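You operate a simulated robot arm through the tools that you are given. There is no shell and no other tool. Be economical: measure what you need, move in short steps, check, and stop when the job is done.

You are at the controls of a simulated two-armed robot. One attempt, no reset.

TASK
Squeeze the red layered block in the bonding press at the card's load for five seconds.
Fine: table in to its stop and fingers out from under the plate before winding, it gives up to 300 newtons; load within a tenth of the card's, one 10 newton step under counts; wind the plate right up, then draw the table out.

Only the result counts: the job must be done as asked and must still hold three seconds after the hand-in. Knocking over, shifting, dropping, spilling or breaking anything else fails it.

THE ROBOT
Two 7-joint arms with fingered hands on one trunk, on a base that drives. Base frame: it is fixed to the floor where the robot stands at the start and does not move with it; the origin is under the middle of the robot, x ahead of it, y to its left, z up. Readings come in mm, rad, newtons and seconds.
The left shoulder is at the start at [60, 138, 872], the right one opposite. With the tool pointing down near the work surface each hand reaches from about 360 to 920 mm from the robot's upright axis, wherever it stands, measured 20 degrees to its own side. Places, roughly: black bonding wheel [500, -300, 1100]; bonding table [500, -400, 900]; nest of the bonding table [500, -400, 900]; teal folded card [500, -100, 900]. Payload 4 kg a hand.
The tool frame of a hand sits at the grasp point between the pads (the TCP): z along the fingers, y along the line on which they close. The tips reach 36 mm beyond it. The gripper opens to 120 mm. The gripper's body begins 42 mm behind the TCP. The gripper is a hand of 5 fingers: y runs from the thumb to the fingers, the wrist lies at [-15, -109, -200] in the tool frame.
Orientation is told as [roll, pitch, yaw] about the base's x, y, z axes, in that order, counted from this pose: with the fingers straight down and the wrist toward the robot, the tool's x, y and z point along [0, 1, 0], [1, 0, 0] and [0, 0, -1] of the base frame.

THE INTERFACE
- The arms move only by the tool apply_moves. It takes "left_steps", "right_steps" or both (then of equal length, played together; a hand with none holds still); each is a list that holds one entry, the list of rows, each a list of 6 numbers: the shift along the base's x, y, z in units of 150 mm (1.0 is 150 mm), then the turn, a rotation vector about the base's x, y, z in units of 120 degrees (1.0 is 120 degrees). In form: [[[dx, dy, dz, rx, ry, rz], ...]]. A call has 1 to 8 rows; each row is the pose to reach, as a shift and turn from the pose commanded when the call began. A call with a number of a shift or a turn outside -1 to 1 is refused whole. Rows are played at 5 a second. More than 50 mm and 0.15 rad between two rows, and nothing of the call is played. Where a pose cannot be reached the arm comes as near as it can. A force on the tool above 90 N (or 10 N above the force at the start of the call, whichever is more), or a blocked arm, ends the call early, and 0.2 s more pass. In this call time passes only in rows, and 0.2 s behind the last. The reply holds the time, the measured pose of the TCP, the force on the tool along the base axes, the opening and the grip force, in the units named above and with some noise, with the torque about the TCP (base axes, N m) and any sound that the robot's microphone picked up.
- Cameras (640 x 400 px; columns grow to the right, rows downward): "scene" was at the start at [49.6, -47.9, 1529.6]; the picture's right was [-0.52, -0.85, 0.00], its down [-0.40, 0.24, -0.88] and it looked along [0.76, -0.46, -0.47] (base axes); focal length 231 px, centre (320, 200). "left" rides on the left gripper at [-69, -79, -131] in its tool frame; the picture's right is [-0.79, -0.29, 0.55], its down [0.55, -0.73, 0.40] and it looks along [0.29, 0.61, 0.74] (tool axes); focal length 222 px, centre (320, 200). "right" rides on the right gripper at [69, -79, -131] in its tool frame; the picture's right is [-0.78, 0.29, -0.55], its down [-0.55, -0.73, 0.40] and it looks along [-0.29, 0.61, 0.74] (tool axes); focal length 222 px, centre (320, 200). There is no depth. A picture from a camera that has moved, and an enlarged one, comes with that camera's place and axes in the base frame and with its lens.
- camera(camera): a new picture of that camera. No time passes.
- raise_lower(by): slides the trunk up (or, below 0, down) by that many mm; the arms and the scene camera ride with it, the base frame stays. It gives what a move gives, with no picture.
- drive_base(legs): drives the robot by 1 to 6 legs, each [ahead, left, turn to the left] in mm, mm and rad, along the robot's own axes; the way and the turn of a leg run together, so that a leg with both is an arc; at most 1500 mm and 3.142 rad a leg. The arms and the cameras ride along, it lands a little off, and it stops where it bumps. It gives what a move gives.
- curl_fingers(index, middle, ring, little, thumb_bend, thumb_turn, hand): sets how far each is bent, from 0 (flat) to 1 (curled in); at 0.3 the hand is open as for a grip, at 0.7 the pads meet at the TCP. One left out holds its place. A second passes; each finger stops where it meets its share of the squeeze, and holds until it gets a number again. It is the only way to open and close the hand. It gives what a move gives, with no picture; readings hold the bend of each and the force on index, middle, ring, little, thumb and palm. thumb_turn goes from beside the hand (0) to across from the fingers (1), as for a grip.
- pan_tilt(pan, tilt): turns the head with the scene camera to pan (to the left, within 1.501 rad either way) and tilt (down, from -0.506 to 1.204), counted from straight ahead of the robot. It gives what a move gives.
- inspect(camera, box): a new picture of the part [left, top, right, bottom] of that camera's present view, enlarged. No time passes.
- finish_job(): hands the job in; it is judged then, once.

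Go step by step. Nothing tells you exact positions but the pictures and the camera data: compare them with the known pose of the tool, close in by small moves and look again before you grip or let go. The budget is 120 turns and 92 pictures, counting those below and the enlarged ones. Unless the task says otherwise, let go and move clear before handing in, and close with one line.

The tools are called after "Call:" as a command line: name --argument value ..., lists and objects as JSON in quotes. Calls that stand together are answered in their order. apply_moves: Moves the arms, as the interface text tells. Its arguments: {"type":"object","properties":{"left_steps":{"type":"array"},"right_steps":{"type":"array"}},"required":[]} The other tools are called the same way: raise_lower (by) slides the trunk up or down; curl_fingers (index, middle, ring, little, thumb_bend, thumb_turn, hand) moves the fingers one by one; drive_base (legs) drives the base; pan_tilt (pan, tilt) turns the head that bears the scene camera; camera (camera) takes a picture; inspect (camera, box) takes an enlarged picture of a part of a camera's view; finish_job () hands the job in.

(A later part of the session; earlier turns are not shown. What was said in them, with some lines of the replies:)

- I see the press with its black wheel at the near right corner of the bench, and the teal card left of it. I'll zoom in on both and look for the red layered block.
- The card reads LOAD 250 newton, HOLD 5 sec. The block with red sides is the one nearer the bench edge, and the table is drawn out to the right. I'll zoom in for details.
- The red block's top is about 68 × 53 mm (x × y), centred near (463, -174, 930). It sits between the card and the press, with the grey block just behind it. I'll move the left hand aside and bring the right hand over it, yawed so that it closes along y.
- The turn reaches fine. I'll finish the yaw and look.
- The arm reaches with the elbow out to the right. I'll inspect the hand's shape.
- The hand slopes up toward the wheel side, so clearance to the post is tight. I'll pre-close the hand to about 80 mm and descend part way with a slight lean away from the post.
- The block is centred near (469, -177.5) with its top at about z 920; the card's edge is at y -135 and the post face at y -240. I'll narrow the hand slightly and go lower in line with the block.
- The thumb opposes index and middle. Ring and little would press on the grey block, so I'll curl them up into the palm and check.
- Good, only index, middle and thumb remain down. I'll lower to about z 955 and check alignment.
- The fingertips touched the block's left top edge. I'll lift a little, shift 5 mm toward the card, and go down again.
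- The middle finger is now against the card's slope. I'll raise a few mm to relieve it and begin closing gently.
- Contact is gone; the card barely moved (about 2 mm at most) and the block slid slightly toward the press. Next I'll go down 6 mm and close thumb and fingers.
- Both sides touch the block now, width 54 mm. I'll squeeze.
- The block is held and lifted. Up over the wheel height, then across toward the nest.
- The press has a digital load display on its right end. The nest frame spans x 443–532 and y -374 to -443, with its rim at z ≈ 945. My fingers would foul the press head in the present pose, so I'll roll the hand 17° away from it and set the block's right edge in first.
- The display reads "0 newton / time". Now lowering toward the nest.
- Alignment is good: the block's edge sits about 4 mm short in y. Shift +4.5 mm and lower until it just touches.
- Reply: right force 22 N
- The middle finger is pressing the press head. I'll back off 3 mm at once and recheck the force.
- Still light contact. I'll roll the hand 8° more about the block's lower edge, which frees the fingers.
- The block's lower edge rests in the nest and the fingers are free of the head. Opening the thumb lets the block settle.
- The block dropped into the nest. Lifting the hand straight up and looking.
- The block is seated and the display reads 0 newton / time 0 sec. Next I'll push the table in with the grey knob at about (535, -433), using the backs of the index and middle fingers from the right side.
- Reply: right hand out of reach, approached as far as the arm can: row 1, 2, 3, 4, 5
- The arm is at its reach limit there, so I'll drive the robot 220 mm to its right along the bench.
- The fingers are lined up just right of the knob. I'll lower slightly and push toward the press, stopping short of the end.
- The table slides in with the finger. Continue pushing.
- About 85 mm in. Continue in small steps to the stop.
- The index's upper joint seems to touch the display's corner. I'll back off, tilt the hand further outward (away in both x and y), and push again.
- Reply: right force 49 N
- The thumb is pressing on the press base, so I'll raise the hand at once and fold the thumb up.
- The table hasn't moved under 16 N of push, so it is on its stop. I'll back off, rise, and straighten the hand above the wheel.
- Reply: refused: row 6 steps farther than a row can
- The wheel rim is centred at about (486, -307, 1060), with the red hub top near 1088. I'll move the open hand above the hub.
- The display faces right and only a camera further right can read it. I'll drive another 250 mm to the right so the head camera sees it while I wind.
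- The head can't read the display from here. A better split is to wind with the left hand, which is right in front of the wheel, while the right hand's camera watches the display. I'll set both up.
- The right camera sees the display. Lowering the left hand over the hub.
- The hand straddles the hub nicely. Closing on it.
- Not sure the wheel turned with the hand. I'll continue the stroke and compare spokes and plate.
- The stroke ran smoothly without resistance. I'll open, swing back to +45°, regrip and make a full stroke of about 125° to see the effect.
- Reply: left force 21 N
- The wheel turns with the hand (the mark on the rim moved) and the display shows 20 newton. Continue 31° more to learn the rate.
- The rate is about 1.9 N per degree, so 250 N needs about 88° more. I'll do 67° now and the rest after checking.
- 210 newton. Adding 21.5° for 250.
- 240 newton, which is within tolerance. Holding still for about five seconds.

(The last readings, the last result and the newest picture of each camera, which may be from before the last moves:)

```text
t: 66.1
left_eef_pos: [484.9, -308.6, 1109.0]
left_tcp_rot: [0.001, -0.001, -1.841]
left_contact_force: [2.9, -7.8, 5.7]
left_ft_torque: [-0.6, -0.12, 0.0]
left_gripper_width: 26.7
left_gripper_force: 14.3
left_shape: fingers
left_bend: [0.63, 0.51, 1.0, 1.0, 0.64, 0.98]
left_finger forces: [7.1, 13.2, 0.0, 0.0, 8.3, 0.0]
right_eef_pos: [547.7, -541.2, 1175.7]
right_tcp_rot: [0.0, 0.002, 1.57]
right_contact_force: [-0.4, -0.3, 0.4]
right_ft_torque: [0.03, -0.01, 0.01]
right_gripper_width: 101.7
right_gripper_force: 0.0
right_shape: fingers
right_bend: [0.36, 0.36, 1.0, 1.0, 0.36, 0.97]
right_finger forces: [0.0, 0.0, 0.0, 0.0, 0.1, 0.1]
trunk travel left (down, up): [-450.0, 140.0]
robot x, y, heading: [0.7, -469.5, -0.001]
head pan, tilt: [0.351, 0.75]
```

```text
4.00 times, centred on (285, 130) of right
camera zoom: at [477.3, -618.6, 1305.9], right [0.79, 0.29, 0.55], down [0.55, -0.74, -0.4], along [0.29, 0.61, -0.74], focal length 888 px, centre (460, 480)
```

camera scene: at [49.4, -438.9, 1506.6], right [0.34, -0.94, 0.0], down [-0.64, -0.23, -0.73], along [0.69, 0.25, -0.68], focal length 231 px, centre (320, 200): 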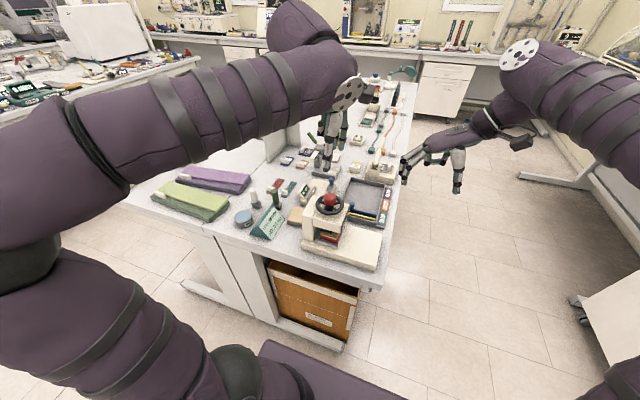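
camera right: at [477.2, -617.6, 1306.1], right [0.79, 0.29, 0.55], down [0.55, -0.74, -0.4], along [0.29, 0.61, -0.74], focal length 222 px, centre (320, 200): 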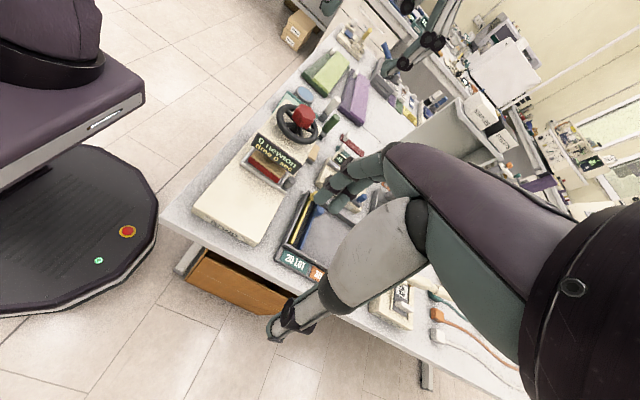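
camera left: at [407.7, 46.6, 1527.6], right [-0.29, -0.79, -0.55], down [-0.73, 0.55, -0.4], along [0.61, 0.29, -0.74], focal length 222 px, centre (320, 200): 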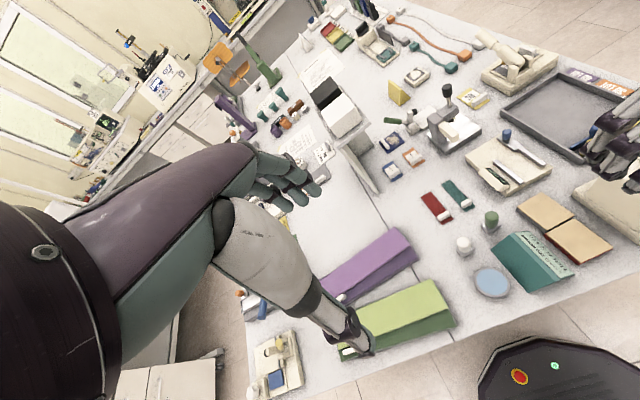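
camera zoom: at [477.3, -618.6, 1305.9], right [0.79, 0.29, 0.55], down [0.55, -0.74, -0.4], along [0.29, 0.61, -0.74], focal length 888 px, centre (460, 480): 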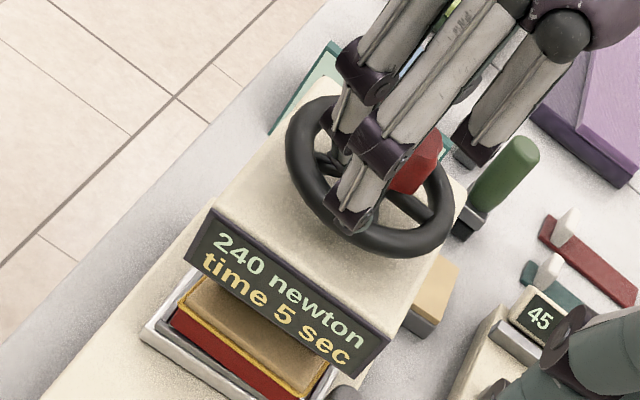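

The display shows 240 newton, time 5 sec, with a glue bead squeezed out. Unwinding now, counter-clockwise about 150°.

Call:
apply_moves --left_steps '[[[0, 0, 0, 0, 0, 0.07], [0, 0, 0, 0, 0, 0.14], [0, 0, 0, 0, 0, 0.21], [0, 0, 0, 0, 0, 0.28], [0, 0, 0, 0, 0, 0.35], [0, 0, 0, 0, 0, 0.42], [0, 0, 0, 0, 0, 0.49], [0, 0, 0, 0, 0, 0.56]]]'

Call:
apply_moves --left_steps '[[[0, 0, 0, 0, 0, 0.07], [0, 0, 0, 0, 0, 0.14], [0, 0, 0, 0, 0, 0.21], [0, 0, 0, 0, 0, 0.28], [0, 0, 0, 0, 0, 0.35], [0, 0, 0, 0, 0, 0.42], [0, 0, 0, 0, 0, 0.49], [0, 0, 0, 0, 0, 0.56]]]'

Call:
apply_moves --left_steps '[[[0, 0, 0, 0, 0, 0.07], [0, 0, 0, 0, 0, 0.14]]]'

Call:
inspect --camera "right" --box '[245, 80, 325, 180]'

```text
t: 67.9
left_eef_pos: [486.3, -307.5, 1109.3]
left_tcp_rot: [0.004, 0.0, -0.666]
left_contact_force: [8.9, -6.7, 10.5]
left_ft_torque: [-0.47, -0.79, -0.04]
left_gripper_width: 26.6
left_gripper_force: 16.6
left_shape: fingers
left_bend: [0.62, 0.51, 1.0, 1.0, 0.65, 0.97]
left_finger forces: [9.6, 16.0, 0.1, 0.0, 6.7, 0.0]
right_eef_pos: [548.5, -540.4, 1175.3]
right_tcp_rot: [0.001, 0.001, 1.57]
right_contact_force: [0.7, 0.4, 0.1]
right_ft_torque: [0.03, 0.02, 0.01]
right_gripper_width: 101.8
right_gripper_force: 0.1
right_shape: fingers
right_bend: [0.36, 0.36, 1.0, 1.0, 0.36, 0.97]
right_finger forces: [0.0, 0.0, 0.0, 0.0, 0.0, 0.0]
trunk travel left (down, up): [-450.0, 140.0]
robot x, y, heading: [-0.9, -466.9, -0.002]
head pan, tilt: [0.351, 0.75]
```

```text
t: 69.7
left_eef_pos: [487.2, -305.9, 1109.7]
left_tcp_rot: [0.001, -0.001, 0.508]
left_contact_force: [12.8, 1.8, 9.7]
left_ft_torque: [0.36, -0.77, -0.04]
left_gripper_width: 26.7
left_gripper_force: 16.3
left_shape: fingers
left_bend: [0.62, 0.51, 1.0, 1.0, 0.65, 0.97]
left_finger forces: [10.8, 14.5, 0.0, 0.0, 7.3, 0.0]
right_eef_pos: [548.3, -539.4, 1175.7]
right_tcp_rot: [-0.002, 0.0, 1.571]
right_contact_force: [0.3, 0.1, 0.0]
right_ft_torque: [-0.02, 0.01, -0.01]
right_gripper_width: 102.0
right_gripper_force: 0.0
right_shape: fingers
right_bend: [0.36, 0.36, 1.0, 1.0, 0.36, 0.97]
right_finger forces: [0.0, 0.0, 0.1, 0.0, 0.0, 0.0]
trunk travel left (down, up): [-450.0, 140.0]
robot x, y, heading: [0.7, -467.8, 0.0]
head pan, tilt: [0.351, 0.75]
```

```text
t: 70.3
left_eef_pos: [485.3, -305.8, 1108.6]
left_tcp_rot: [0.002, 0.0, 0.802]
left_contact_force: [11.4, 4.0, 9.5]
left_ft_torque: [0.52, -0.57, -0.02]
left_gripper_width: 26.7
left_gripper_force: 16.3
left_shape: fingers
left_bend: [0.62, 0.51, 1.0, 1.0, 0.65, 0.96]
left_finger forces: [10.6, 13.6, 0.1, 0.0, 8.2, 0.0]
right_eef_pos: [548.2, -539.7, 1176.1]
right_tcp_rot: [-0.002, 0.001, 1.57]
right_contact_force: [0.6, 0.1, -1.2]
right_ft_torque: [-0.03, 0.0, 0.0]
right_gripper_width: 101.9
right_gripper_force: 0.0
right_shape: fingers
right_bend: [0.36, 0.36, 1.0, 1.0, 0.36, 0.97]
right_finger forces: [0.0, 0.0, 0.0, 0.0, 0.0, 0.1]
trunk travel left (down, up): [-450.0, 140.0]
robot x, y, heading: [-1.2, -469.3, -0.0]
head pan, tilt: [0.351, 0.75]
```

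```text
4.00 times, centred on (285, 130) of right
camera zoom: at [477.9, -617.5, 1305.8], right [0.79, 0.29, 0.55], down [0.55, -0.74, -0.4], along [0.29, 0.61, -0.74], focal length 888 px, centre (460, 480)
```

zoom: 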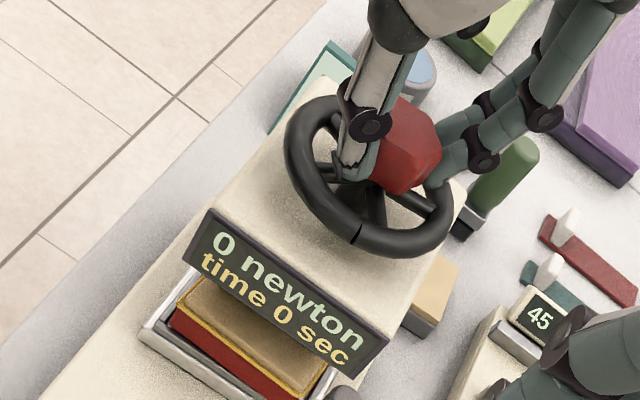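

Load is 0 and the rim mark is where it was before the second winding stroke. Regrip and unwind further until the top stop.

Call:
curl_fingers --hand "left" --index 0.42 --middle 0.42 --thumb_bend 0.42

Call:
apply_moves --left_steps '[[[0, 0, 0, 0, 0, -0.065], [0, 0, 0, 0, 0, -0.13], [0, 0, 0, 0, 0, -0.195], [0, 0, 0, 0, 0, -0.26], [0, 0, 0, 0, 0, -0.325], [0, 0, 0, 0, 0, -0.39], [0, 0, 0, 0, 0, -0.455], [0, 0, 0, 0, 0, -0.52]]]'

Call:
apply_moves --left_steps '[[[0, 0, 0, 0, 0, -0.065], [0, 0, 0, 0, 0, -0.13], [0, 0, 0, 0, 0, -0.195], [0, 0, 0, 0, 0, -0.26], [0, 0, 0, 0, 0, -0.325], [0, 0, 0, 0, 0, -0.39], [0, 0, 0, 0, 0, -0.455], [0, 0, 0, 0, 0, -0.52]]]'

Call:
curl_fingers --hand "left" --index 0.7 --middle 0.7 --thumb_bend 0.7

Call:
apply_moves --left_steps '[[[0, 0, 0, 0, 0, 0.065], [0, 0, 0, 0, 0, 0.13], [0, 0, 0, 0, 0, 0.195], [0, 0, 0, 0, 0, 0.26], [0, 0, 0, 0, 0, 0.325], [0, 0, 0, 0, 0, 0.39], [0, 0, 0, 0, 0, 0.455], [0, 0, 0, 0, 0, 0.52]]]'

Call:
apply_moves --left_steps '[[[0, 0, 0, 0, 0, 0.05], [0, 0, 0, 0, 0, 0.1], [0, 0, 0, 0, 0, 0.15], [0, 0, 0, 0, 0, 0.2]]]'

Call:
inspect --camera "right" --box '[245, 80, 325, 180]'

```text
t: 71.3
left_eef_pos: [484.2, -306.6, 1109.3]
left_tcp_rot: [0.0, 0.0, 0.796]
left_contact_force: [-0.1, 0.4, -0.4]
left_ft_torque: [0.01, 0.0, -0.02]
left_gripper_width: 83.2
left_gripper_force: 0.1
left_shape: fingers
left_bend: [0.42, 0.42, 1.0, 1.0, 0.42, 0.97]
left_finger forces: [0.1, 0.1, 0.1, 0.0, 0.0, 0.0]
right_eef_pos: [547.8, -539.7, 1175.9]
right_tcp_rot: [0.0, 0.001, 1.571]
right_contact_force: [0.6, 0.5, 0.3]
right_ft_torque: [0.0, 0.02, -0.02]
right_gripper_width: 101.7
right_gripper_force: 0.0
right_shape: fingers
right_bend: [0.36, 0.36, 1.0, 1.0, 0.36, 0.97]
right_finger forces: [0.0, 0.1, 0.0, 0.0, 0.0, 0.0]
trunk travel left (down, up): [-450.0, 140.0]
robot x, y, heading: [1.8, -468.6, -0.002]
head pan, tilt: [0.351, 0.75]
```

```text
t: 73.1
left_eef_pos: [484.4, -306.4, 1107.0]
left_tcp_rot: [-0.001, -0.001, -0.294]
left_contact_force: [-0.5, -0.1, -0.4]
left_ft_torque: [-0.05, -0.01, 0.01]
left_gripper_width: 83.7
left_gripper_force: 0.2
left_shape: fingers
left_bend: [0.42, 0.42, 1.0, 1.0, 0.42, 0.97]
left_finger forces: [0.0, 0.0, 0.0, 0.0, 0.0, 0.0]
right_eef_pos: [546.8, -540.0, 1175.6]
right_tcp_rot: [0.001, 0.002, 1.571]
right_contact_force: [-0.4, 0.3, -0.2]
right_ft_torque: [0.01, -0.03, -0.02]
right_gripper_width: 102.2
right_gripper_force: 0.1
right_shape: fingers
right_bend: [0.36, 0.36, 1.0, 1.0, 0.36, 0.97]
right_finger forces: [0.1, 0.0, 0.0, 0.1, 0.0, 0.1]
trunk travel left (down, up): [-450.0, 140.0]
robot x, y, heading: [0.2, -470.3, 0.002]
head pan, tilt: [0.351, 0.75]
```

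```text
t: 74.9
left_eef_pos: [485.2, -307.1, 1109.1]
left_tcp_rot: [-0.001, -0.002, -1.383]
left_contact_force: [0.2, 0.6, 0.0]
left_ft_torque: [-0.01, 0.0, -0.01]
left_gripper_width: 83.6
left_gripper_force: 0.0
left_shape: fingers
left_bend: [0.42, 0.42, 1.0, 1.0, 0.42, 0.97]
left_finger forces: [0.0, 0.1, 0.1, 0.0, 0.0, 0.0]
right_eef_pos: [546.6, -539.6, 1175.7]
right_tcp_rot: [0.0, 0.002, 1.572]
right_contact_force: [0.0, 0.0, -0.2]
right_ft_torque: [-0.03, 0.01, 0.0]
right_gripper_width: 101.8
right_gripper_force: 0.0
right_shape: fingers
right_bend: [0.36, 0.36, 1.0, 1.0, 0.36, 0.97]
right_finger forces: [0.0, 0.0, 0.0, 0.0, 0.1, 0.1]
trunk travel left (down, up): [-450.0, 140.0]
robot x, y, heading: [-2.7, -463.7, -0.0]
head pan, tilt: [0.351, 0.75]
```

```text
t: 75.9
left_eef_pos: [484.2, -308.7, 1109.1]
left_tcp_rot: [0.001, -0.001, -1.38]
left_contact_force: [2.6, -8.3, 0.4]
left_ft_torque: [-0.35, -0.14, -0.05]
left_gripper_width: 26.0
left_gripper_force: 11.6
left_shape: fingers
left_bend: [0.63, 0.64, 1.0, 1.0, 0.64, 0.97]
left_finger forces: [7.7, 8.5, 0.0, 0.1, 7.8, 0.0]
right_eef_pos: [547.6, -539.6, 1176.4]
right_tcp_rot: [0.0, -0.001, 1.571]
right_contact_force: [-0.3, 0.6, -0.1]
right_ft_torque: [0.01, 0.0, 0.01]
right_gripper_width: 101.6
right_gripper_force: 0.1
right_shape: fingers
right_bend: [0.36, 0.36, 1.0, 1.0, 0.36, 0.97]
right_finger forces: [0.1, 0.0, 0.0, 0.0, 0.0, 0.0]
trunk travel left (down, up): [-450.0, 140.0]
robot x, y, heading: [0.9, -463.3, 0.002]
head pan, tilt: [0.351, 0.75]
```

```text
t: 77.7
left_eef_pos: [484.9, -306.6, 1109.2]
left_tcp_rot: [0.0, -0.002, -0.29]
left_contact_force: [11.2, -7.1, 5.3]
left_ft_torque: [-0.25, -0.53, -0.09]
left_gripper_width: 26.0
left_gripper_force: 13.9
left_shape: fingers
left_bend: [0.62, 0.63, 1.0, 1.0, 0.65, 0.96]
left_finger forces: [10.6, 9.4, 0.0, 0.1, 7.3, 0.1]
right_eef_pos: [548.5, -540.6, 1174.8]
right_tcp_rot: [0.001, 0.0, 1.571]
right_contact_force: [0.3, 0.2, -0.4]
right_ft_torque: [0.03, 0.02, 0.03]
right_gripper_width: 102.2
right_gripper_force: 0.1
right_shape: fingers
right_bend: [0.36, 0.36, 1.0, 1.0, 0.36, 0.97]
right_finger forces: [0.0, 0.0, 0.1, 0.1, 0.1, 0.1]
trunk travel left (down, up): [-450.0, 140.0]
robot x, y, heading: [0.9, -467.0, -0.003]
head pan, tilt: [0.351, 0.75]
```

```text
t: 78.7
left_eef_pos: [485.6, -307.5, 1109.1]
left_tcp_rot: [0.0, -0.002, 0.127]
left_contact_force: [11.3, -7.8, 2.9]
left_ft_torque: [-0.23, -0.46, -0.27]
left_gripper_width: 25.8
left_gripper_force: 13.4
left_shape: fingers
left_bend: [0.62, 0.63, 1.0, 1.0, 0.65, 0.97]
left_finger forces: [9.7, 9.9, 0.0, 0.0, 6.8, 0.1]
right_eef_pos: [548.7, -541.6, 1176.4]
right_tcp_rot: [0.0, -0.001, 1.57]
right_contact_force: [-0.5, -0.1, -0.3]
right_ft_torque: [-0.02, -0.01, 0.03]
right_gripper_width: 101.6
right_gripper_force: 0.1
right_shape: fingers
right_bend: [0.36, 0.36, 1.0, 1.0, 0.36, 0.97]
right_finger forces: [0.0, 0.1, 0.0, 0.1, 0.0, 0.0]
trunk travel left (down, up): [-450.0, 140.0]
robot x, y, heading: [2.2, -466.5, -0.0]
head pan, tilt: [0.351, 0.75]
```

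```text
4.00 times, centred on (285, 130) of right
camera zoom: at [478.2, -618.7, 1305.5], right [0.79, 0.29, 0.55], down [0.55, -0.74, -0.4], along [0.29, 0.61, -0.74], focal length 888 px, centre (460, 480)
```

zoom: 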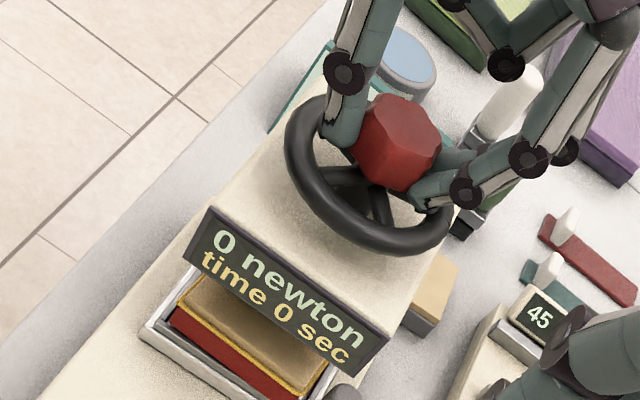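

Torque about the axis has jumped, which suggests the top stop. A bit more to confirm.

Call:
apply_moves --left_steps '[[[0, 0, 0, 0, 0, 0.05], [0, 0, 0, 0, 0, 0.1], [0, 0, 0, 0, 0, 0.15]]]'

```text
t: 79.5
left_eef_pos: [487.0, -308.4, 1109.6]
left_tcp_rot: [0.0, -0.001, 0.443]
left_contact_force: [11.6, -11.6, 4.2]
left_ft_torque: [-0.33, -0.44, -0.44]
left_gripper_width: 26.0
left_gripper_force: 16.2
left_shape: fingers
left_bend: [0.63, 0.63, 1.0, 1.0, 0.65, 0.98]
left_finger forces: [14.9, 10.1, 0.1, 0.1, 8.1, 0.0]
right_eef_pos: [549.3, -539.9, 1174.6]
right_tcp_rot: [0.002, 0.0, 1.57]
right_contact_force: [-0.8, 0.7, 0.1]
right_ft_torque: [0.01, 0.04, -0.01]
right_gripper_width: 102.1
right_gripper_force: 0.0
right_shape: fingers
right_bend: [0.36, 0.36, 1.0, 1.0, 0.36, 0.97]
right_finger forces: [0.1, 0.0, 0.0, 0.0, 0.0, 0.1]
trunk travel left (down, up): [-450.0, 140.0]
robot x, y, heading: [-1.5, -468.0, 0.005]
head pan, tilt: [0.351, 0.75]
```

The top stop is confirmed by the torque. Releasing the hub, lifting the left hand away, and preparing the right index finger for the knob.

Call:
curl_fingers --hand "left" --index 0.42 --middle 0.42 --thumb_bend 0.42

Call:
apply_moves --left_steps '[[[0, 0, 0.25, 0, 0, 0], [0, 0, 0.5, 0, 0, 0], [0, 0.1, 0.75, 0, 0, 0], [0, 0.3, 1.0, 0, 0, 0], [0, 0.6, 1.0, 0, 0, 0], [0, 0.9, 1.0, 0, 0, 0]]]'

Call:
curl_fingers --hand "right" --middle 1.0 --index 0.42 --thumb_bend 0.3

Call:
inspect --camera "right" --box '[225, 80, 345, 200]'

```text
t: 80.5
left_eef_pos: [484.6, -307.2, 1108.8]
left_tcp_rot: [-0.001, 0.0, 0.441]
left_contact_force: [-0.4, 0.4, 0.5]
left_ft_torque: [0.0, 0.01, 0.03]
left_gripper_width: 83.4
left_gripper_force: 0.1
left_shape: fingers
left_bend: [0.42, 0.42, 1.0, 1.0, 0.42, 0.97]
left_finger forces: [0.0, 0.0, 0.1, 0.0, 0.0, 0.0]
right_eef_pos: [547.8, -540.1, 1176.3]
right_tcp_rot: [0.0, 0.002, 1.571]
right_contact_force: [0.1, 0.2, -0.2]
right_ft_torque: [0.01, 0.01, 0.01]
right_gripper_width: 102.0
right_gripper_force: 0.1
right_shape: fingers
right_bend: [0.36, 0.36, 1.0, 1.0, 0.36, 0.97]
right_finger forces: [0.0, 0.1, 0.0, 0.1, 0.0, 0.0]
trunk travel left (down, up): [-450.0, 140.0]
robot x, y, heading: [-2.0, -468.0, -0.003]
head pan, tilt: [0.351, 0.75]
```

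```text
t: 81.9
left_eef_pos: [485.3, -171.4, 1259.6]
left_tcp_rot: [-0.003, 0.0, 0.443]
left_contact_force: [-0.3, -0.3, -0.2]
left_ft_torque: [0.0, 0.02, 0.02]
left_gripper_width: 83.4
left_gripper_force: 0.0
left_shape: fingers
left_bend: [0.42, 0.42, 1.0, 1.0, 0.42, 0.97]
left_finger forces: [0.0, 0.0, 0.0, 0.1, 0.0, 0.1]
right_eef_pos: [547.6, -538.8, 1176.3]
right_tcp_rot: [0.0, 0.003, 1.571]
right_contact_force: [0.6, 0.3, 0.9]
right_ft_torque: [-0.01, -0.01, -0.02]
right_gripper_width: 102.0
right_gripper_force: 0.1
right_shape: fingers
right_bend: [0.36, 0.36, 1.0, 1.0, 0.36, 0.97]
right_finger forces: [0.0, 0.0, 0.0, 0.0, 0.1, 0.0]
trunk travel left (down, up): [-450.0, 140.0]
robot x, y, heading: [0.4, -463.8, -0.002]
head pan, tilt: [0.351, 0.75]
```

```text
t: 82.9
left_eef_pos: [484.6, -171.7, 1259.1]
left_tcp_rot: [0.0, -0.001, 0.441]
left_contact_force: [1.4, 0.2, -0.3]
left_ft_torque: [0.02, -0.01, -0.02]
left_gripper_width: 83.6
left_gripper_force: 0.0
left_shape: fingers
left_bend: [0.42, 0.42, 1.0, 1.0, 0.42, 0.97]
left_finger forces: [0.0, 0.0, 0.0, 0.0, 0.1, 0.1]
right_eef_pos: [547.6, -539.5, 1175.3]
right_tcp_rot: [0.0, 0.002, 1.571]
right_contact_force: [-0.3, -0.2, 0.3]
right_ft_torque: [-0.03, -0.01, -0.02]
right_gripper_width: 101.2
right_gripper_force: 0.0
right_shape: fingers
right_bend: [0.42, 1.0, 1.0, 1.0, 0.3, 0.97]
right_finger forces: [0.0, 0.0, 0.0, 0.1, 0.0, 0.0]
trunk travel left (down, up): [-450.0, 140.0]
robot x, y, heading: [0.8, -467.9, 0.001]
head pan, tilt: [0.351, 0.75]
```

```text
3.33 times, centred on (285, 140) of right
camera zoom: at [477.3, -617.6, 1306.1], right [0.79, 0.29, 0.55], down [0.55, -0.74, -0.4], along [0.29, 0.61, -0.74], focal length 740 px, centre (437, 400)
```

zoom: 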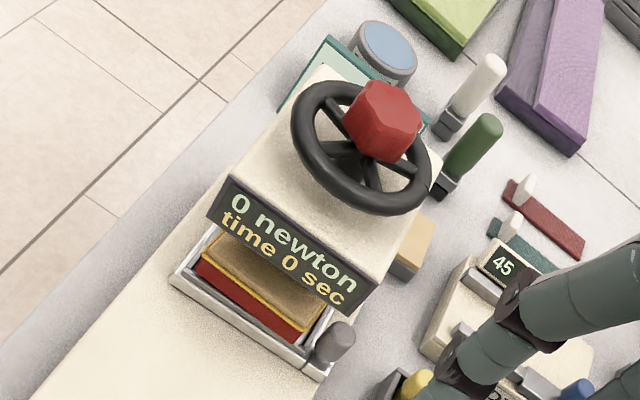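

The knob is at about (537, -347), top z ≈ 978. I'll bring the right hand over with a slight outward tilt, index finger to the press side of the knob.

Call:
apply_moves --right_steps '[[[0.02, 0.25, 0, 0, 0.03, 0], [0.04, 0.5, 0, 0, 0.062, 0], [0.057, 0.75, 0, 0, 0.062, 0], [0.057, 0.97, 0, 0, 0.062, 0]]]'

Call:
apply_moves --right_steps '[[[0, 0.09, -0.2, 0, 0, 0], [0, 0.16, -0.4, 0, 0, 0], [0, 0.16, -0.6, 0, 0, 0], [0, 0.16, -0.8, 0, 0, 0]]]'

Call:
inspect --camera "right" --box '[220, 140, 420, 330]'

```text
t: 83.9
left_eef_pos: [484.8, -170.9, 1258.0]
left_tcp_rot: [-0.002, 0.001, 0.442]
left_contact_force: [0.2, 0.4, 0.1]
left_ft_torque: [-0.01, 0.0, 0.01]
left_gripper_width: 83.4
left_gripper_force: 0.0
left_shape: fingers
left_bend: [0.42, 0.42, 1.0, 1.0, 0.42, 0.97]
left_finger forces: [0.1, 0.1, 0.0, 0.0, 0.1, 0.1]
right_eef_pos: [555.4, -393.1, 1175.4]
right_tcp_rot: [0.133, 0.001, 1.572]
right_contact_force: [0.2, -0.5, 1.0]
right_ft_torque: [-0.05, 0.0, 0.03]
right_gripper_width: 101.4
right_gripper_force: 0.1
right_shape: fingers
right_bend: [0.42, 1.0, 1.0, 1.0, 0.3, 0.97]
right_finger forces: [0.0, 0.1, 0.0, 0.1, 0.0, 0.0]
trunk travel left (down, up): [-450.0, 140.0]
robot x, y, heading: [3.0, -463.8, 0.001]
head pan, tilt: [0.351, 0.75]
```

```text
t: 84.9
left_eef_pos: [485.5, -172.2, 1261.0]
left_tcp_rot: [-0.001, 0.001, 0.442]
left_contact_force: [0.1, -0.6, 0.6]
left_ft_torque: [-0.02, -0.02, 0.0]
left_gripper_width: 83.5
left_gripper_force: 0.0
left_shape: fingers
left_bend: [0.42, 0.42, 1.0, 1.0, 0.42, 0.97]
left_finger forces: [0.0, 0.1, 0.0, 0.0, 0.0, 0.0]
right_eef_pos: [555.0, -371.6, 1053.7]
right_tcp_rot: [0.13, 0.001, 1.571]
right_contact_force: [0.1, 0.6, -0.8]
right_ft_torque: [-0.01, 0.0, 0.0]
right_gripper_width: 101.4
right_gripper_force: 0.0
right_shape: fingers
right_bend: [0.42, 1.0, 1.0, 1.0, 0.3, 0.97]
right_finger forces: [0.0, 0.1, 0.0, 0.0, 0.0, 0.0]
trunk travel left (down, up): [-450.0, 140.0]
robot x, y, heading: [3.9, -465.0, -0.0]
head pan, tilt: [0.351, 0.75]
```

```text
2.11 times, centred on (320, 235) of right
camera zoom: at [503.5, -450.1, 1192.0], right [0.85, 0.29, 0.44], down [0.49, -0.74, -0.46], along [0.19, 0.61, -0.77], focal length 468 px, centre (320, 126)
```

zoom: 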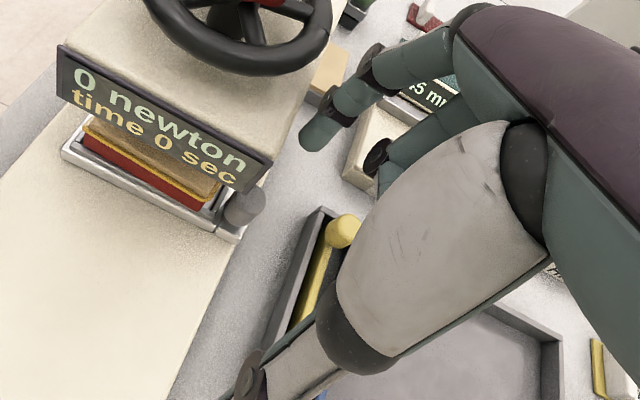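

The index tip is at about (546, -318), clear of the knob. Shift 4 mm toward it in x, go down, and then draw out toward -y.

Call:
apply_moves --right_steps '[[[-0.027, 0, -0.1, 0, 0, 0], [-0.027, 0, -0.2, 0, 0, 0], [-0.027, 0, -0.3, 0, 0, 0], [-0.027, 0, -0.41, 0, 0, 0]]]'

Call:
apply_moves --right_steps '[[[0, -0.06, 0, 0, 0, 0], [0, -0.12, 0, 0, 0, 0], [0, -0.18, 0, 0, 0, 0], [0, -0.24, 0, 0, 0, 0]]]'

Call:
inspect --camera "right" --box '[220, 140, 420, 330]'

```text
t: 85.9
left_eef_pos: [485.3, -171.4, 1259.7]
left_tcp_rot: [0.0, 0.001, 0.441]
left_contact_force: [0.4, -0.7, -0.2]
left_ft_torque: [-0.01, 0.0, -0.02]
left_gripper_width: 83.6
left_gripper_force: 0.0
left_shape: fingers
left_bend: [0.42, 0.42, 1.0, 1.0, 0.42, 0.97]
left_finger forces: [0.0, 0.0, 0.0, 0.0, 0.0, 0.0]
right_eef_pos: [552.2, -369.1, 992.7]
right_tcp_rot: [0.131, 0.001, 1.57]
right_contact_force: [0.6, 0.6, -0.2]
right_ft_torque: [0.02, -0.02, -0.02]
right_gripper_width: 101.4
right_gripper_force: 0.0
right_shape: fingers
right_bend: [0.42, 1.0, 1.0, 1.0, 0.3, 0.97]
right_finger forces: [0.0, 0.0, 0.0, 0.0, 0.0, 0.0]
trunk travel left (down, up): [-450.0, 140.0]
robot x, y, heading: [-1.0, -465.1, 0.001]
head pan, tilt: [0.351, 0.75]
```

```text
t: 86.9
left_eef_pos: [486.3, -171.2, 1259.5]
left_tcp_rot: [0.0, 0.001, 0.442]
left_contact_force: [0.3, -0.2, 0.9]
left_ft_torque: [0.0, -0.01, -0.02]
left_gripper_width: 83.8
left_gripper_force: 0.0
left_shape: fingers
left_bend: [0.42, 0.42, 1.0, 1.0, 0.42, 0.97]
left_finger forces: [0.1, 0.0, 0.0, 0.1, 0.0, 0.1]
right_eef_pos: [551.1, -406.2, 994.0]
right_tcp_rot: [0.131, 0.003, 1.569]
right_contact_force: [0.5, 0.8, 0.2]
right_ft_torque: [0.0, -0.02, 0.02]
right_gripper_width: 102.0
right_gripper_force: 0.2
right_shape: fingers
right_bend: [0.42, 1.0, 1.0, 1.0, 0.3, 0.97]
right_finger forces: [0.3, 0.0, 0.0, 0.0, 0.1, 0.1]
trunk travel left (down, up): [-450.0, 140.0]
robot x, y, heading: [3.2, -466.5, -0.001]
head pan, tilt: [0.351, 0.75]
```

```text
2.11 times, centred on (320, 235) of right
camera zoom: at [499.8, -484.3, 1132.2], right [0.85, 0.29, 0.44], down [0.49, -0.74, -0.46], along [0.19, 0.61, -0.77], focal length 468 px, centre (320, 126)
```

zoom: 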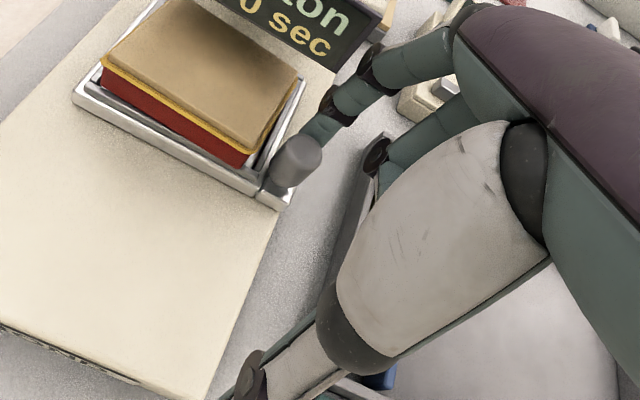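

The table is coming out with the finger. Continue to the outer stop.

Call:
apply_moves --right_steps '[[[0, -0.07, 0, 0, 0, 0], [0, -0.14, 0, 0, 0, 0], [0, -0.21, 0, 0, 0, 0], [0, -0.28, 0, 0, 0, 0], [0, -0.35, 0, 0, 0, 0], [0, -0.4, 0, 0, 0, 0]]]'

Call:
apply_moves --right_steps '[[[0, -0.02, 0, 0, 0, 0], [0, -0.04, 0, 0, 0, 0], [0, -0.06, 0, 0, 0, 0]]]'

```text
t: 88.3
left_eef_pos: [484.8, -171.8, 1260.1]
left_tcp_rot: [0.001, -0.001, 0.44]
left_contact_force: [-0.1, -1.2, -0.2]
left_ft_torque: [0.02, 0.02, -0.03]
left_gripper_width: 83.6
left_gripper_force: 0.0
left_shape: fingers
left_bend: [0.42, 0.42, 1.0, 1.0, 0.42, 0.97]
left_finger forces: [0.0, 0.1, 0.0, 0.0, 0.1, 0.0]
right_eef_pos: [552.5, -466.9, 992.9]
right_tcp_rot: [0.131, 0.002, 1.571]
right_contact_force: [-0.1, 0.3, -0.2]
right_ft_torque: [0.04, -0.01, -0.05]
right_gripper_width: 102.1
right_gripper_force: 0.8
right_shape: fingers
right_bend: [0.41, 1.0, 1.0, 1.0, 0.3, 0.97]
right_finger forces: [0.5, 0.0, 0.1, 0.0, 0.0, 0.1]
trunk travel left (down, up): [-450.0, 140.0]
robot x, y, heading: [0.5, -469.4, 0.002]
head pan, tilt: [0.351, 0.75]
```

```text
t: 89.1
left_eef_pos: [484.7, -171.1, 1259.4]
left_tcp_rot: [-0.003, -0.002, 0.44]
left_contact_force: [-0.4, -0.4, -0.1]
left_ft_torque: [0.01, 0.02, 0.0]
left_gripper_width: 83.6
left_gripper_force: 0.0
left_shape: fingers
left_bend: [0.42, 0.42, 1.0, 1.0, 0.42, 0.97]
left_finger forces: [0.0, 0.0, 0.1, 0.0, 0.0, 0.0]
right_eef_pos: [551.7, -474.0, 994.2]
right_tcp_rot: [0.129, 0.003, 1.571]
right_contact_force: [0.6, 3.6, -0.6]
right_ft_torque: [0.07, -0.02, -0.07]
right_gripper_width: 107.0
right_gripper_force: 2.2
right_shape: fingers
right_bend: [0.39, 1.0, 1.0, 1.0, 0.3, 0.97]
right_finger forces: [3.9, 0.0, 0.0, 0.0, 0.0, 0.0]
trunk travel left (down, up): [-450.0, 140.0]
robot x, y, heading: [-1.5, -466.5, -0.001]
head pan, tilt: [0.351, 0.75]
```

The index force rises at the outer stop. I'll back the finger off, lift clear and look.

Call:
apply_moves --right_steps '[[[0, -0.02, 0, 0, 0, 0], [0, 0.06, 0, 0, 0, 0], [0.02, 0.07, 0.2, 0, 0, 0], [0.02, 0.07, 0.5, 0, 0, 0], [0.02, 0.0, 0.8, 0, 0, 0], [0.02, -0.3, 1.0, 0, 0, 0], [0.02, -0.5, 1.0, 0, 0, 0]]]'

Call:
camera --camera "right"

Call:
inspect --camera "scene" --box '[220, 160, 420, 290]'

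```text
refused: row 6 steps farther than a row can; nothing moved
```

```text
3 pictures are left
camera right: at [499.4, -552.8, 1132.3], right [0.85, 0.29, 0.44], down [0.49, -0.74, -0.46], along [0.19, 0.61, -0.77], focal length 222 px, centre (320, 200)
```

right: 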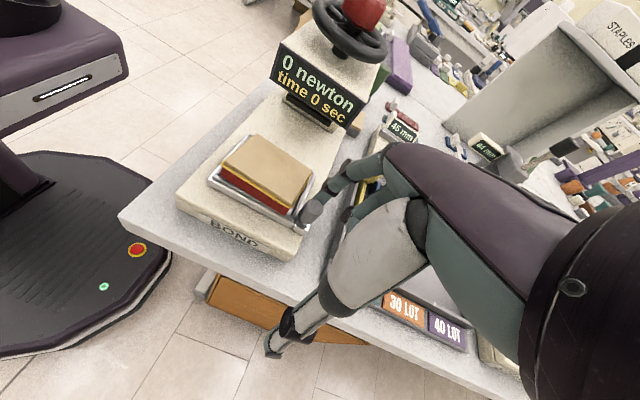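

```text
3.08 times, centred on (320, 225) of scene
camera zoom: at [49.6, -438.5, 1506.6], right [0.34, -0.94, 0.0], down [-0.64, -0.23, -0.73], along [0.69, 0.25, -0.68], focal length 710 px, centre (320, 123)
```

zoom: 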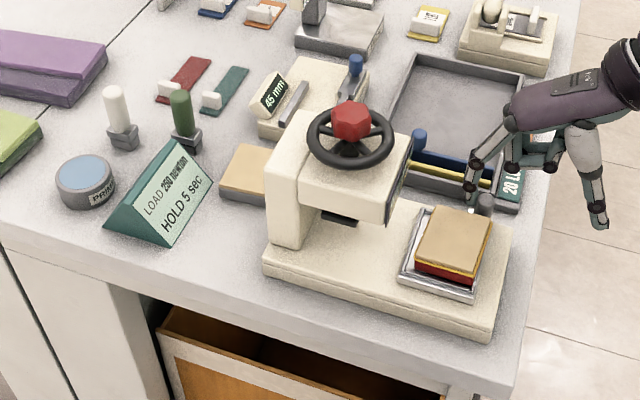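

The table is fully out, the block carries its glue bead, and the scene is intact. Lifting the finger clear.

Call:
apply_moves --right_steps '[[[0, 0.05, 0, 0, 0, 0], [0.02, 0.06, 0.2, 0, 0, 0], [0.02, 0.06, 0.45, 0, 0, 0], [0.02, 0.05, 0.7, 0, 0, 0], [0.02, -0.05, 0.95, 0, 0, 0], [0.02, -0.3, 1.0, 0, 0, 0], [0.02, -0.55, 1.0, 0, 0, 0]]]'

Call:
inspect --camera "scene" --box '[220, 160, 420, 290]'

```text
t: 90.7
left_eef_pos: [484.6, -173.0, 1258.4]
left_tcp_rot: [0.0, 0.0, 0.442]
left_contact_force: [-0.7, -0.4, -0.2]
left_ft_torque: [0.01, 0.02, -0.02]
left_gripper_width: 83.8
left_gripper_force: 0.1
left_shape: fingers
left_bend: [0.42, 0.42, 1.0, 1.0, 0.42, 0.97]
left_finger forces: [0.1, 0.0, 0.1, 0.1, 0.0, 0.0]
right_eef_pos: [554.0, -558.9, 1145.5]
right_tcp_rot: [0.129, 0.001, 1.569]
right_contact_force: [0.2, -0.2, -0.2]
right_ft_torque: [-0.02, -0.04, -0.02]
right_gripper_width: 101.5
right_gripper_force: 0.0
right_shape: fingers
right_bend: [0.42, 1.0, 1.0, 1.0, 0.3, 0.97]
right_finger forces: [0.0, 0.0, 0.0, 0.1, 0.1, 0.1]
trunk travel left (down, up): [-450.0, 140.0]
robot x, y, heading: [1.0, -468.2, -0.002]
head pan, tilt: [0.351, 0.75]
```

```text
3.08 times, centred on (320, 225) of scene
camera zoom: at [49.4, -439.4, 1506.7], right [0.34, -0.94, 0.0], down [-0.64, -0.23, -0.73], along [0.69, 0.25, -0.68], focal length 710 px, centre (320, 123)
```

zoom: 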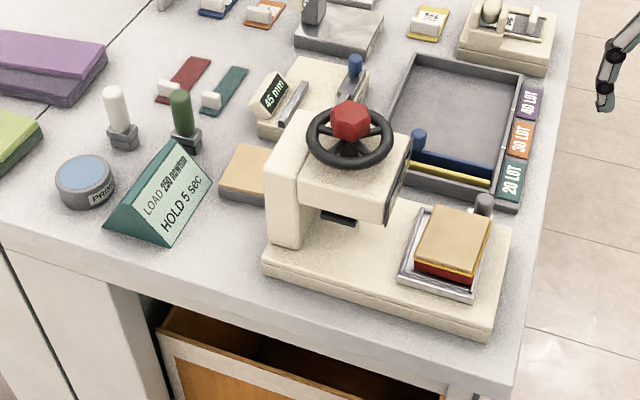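

Everything is in place: the plate is up, the table is out with the bonded block in the nest, and both hands are clear. Handing in.

Call:
finish_job

```text
The job is handed in.
```

The red block was pressed at a displayed 240 N, one step under the card's 250 N, until the timer read 5 seconds. The plate is wound right up, the table is drawn out with the block in its nest, and the job is handed in. While picking the block up, a finger pressed on the teal card and moved it about 2 mm at most.
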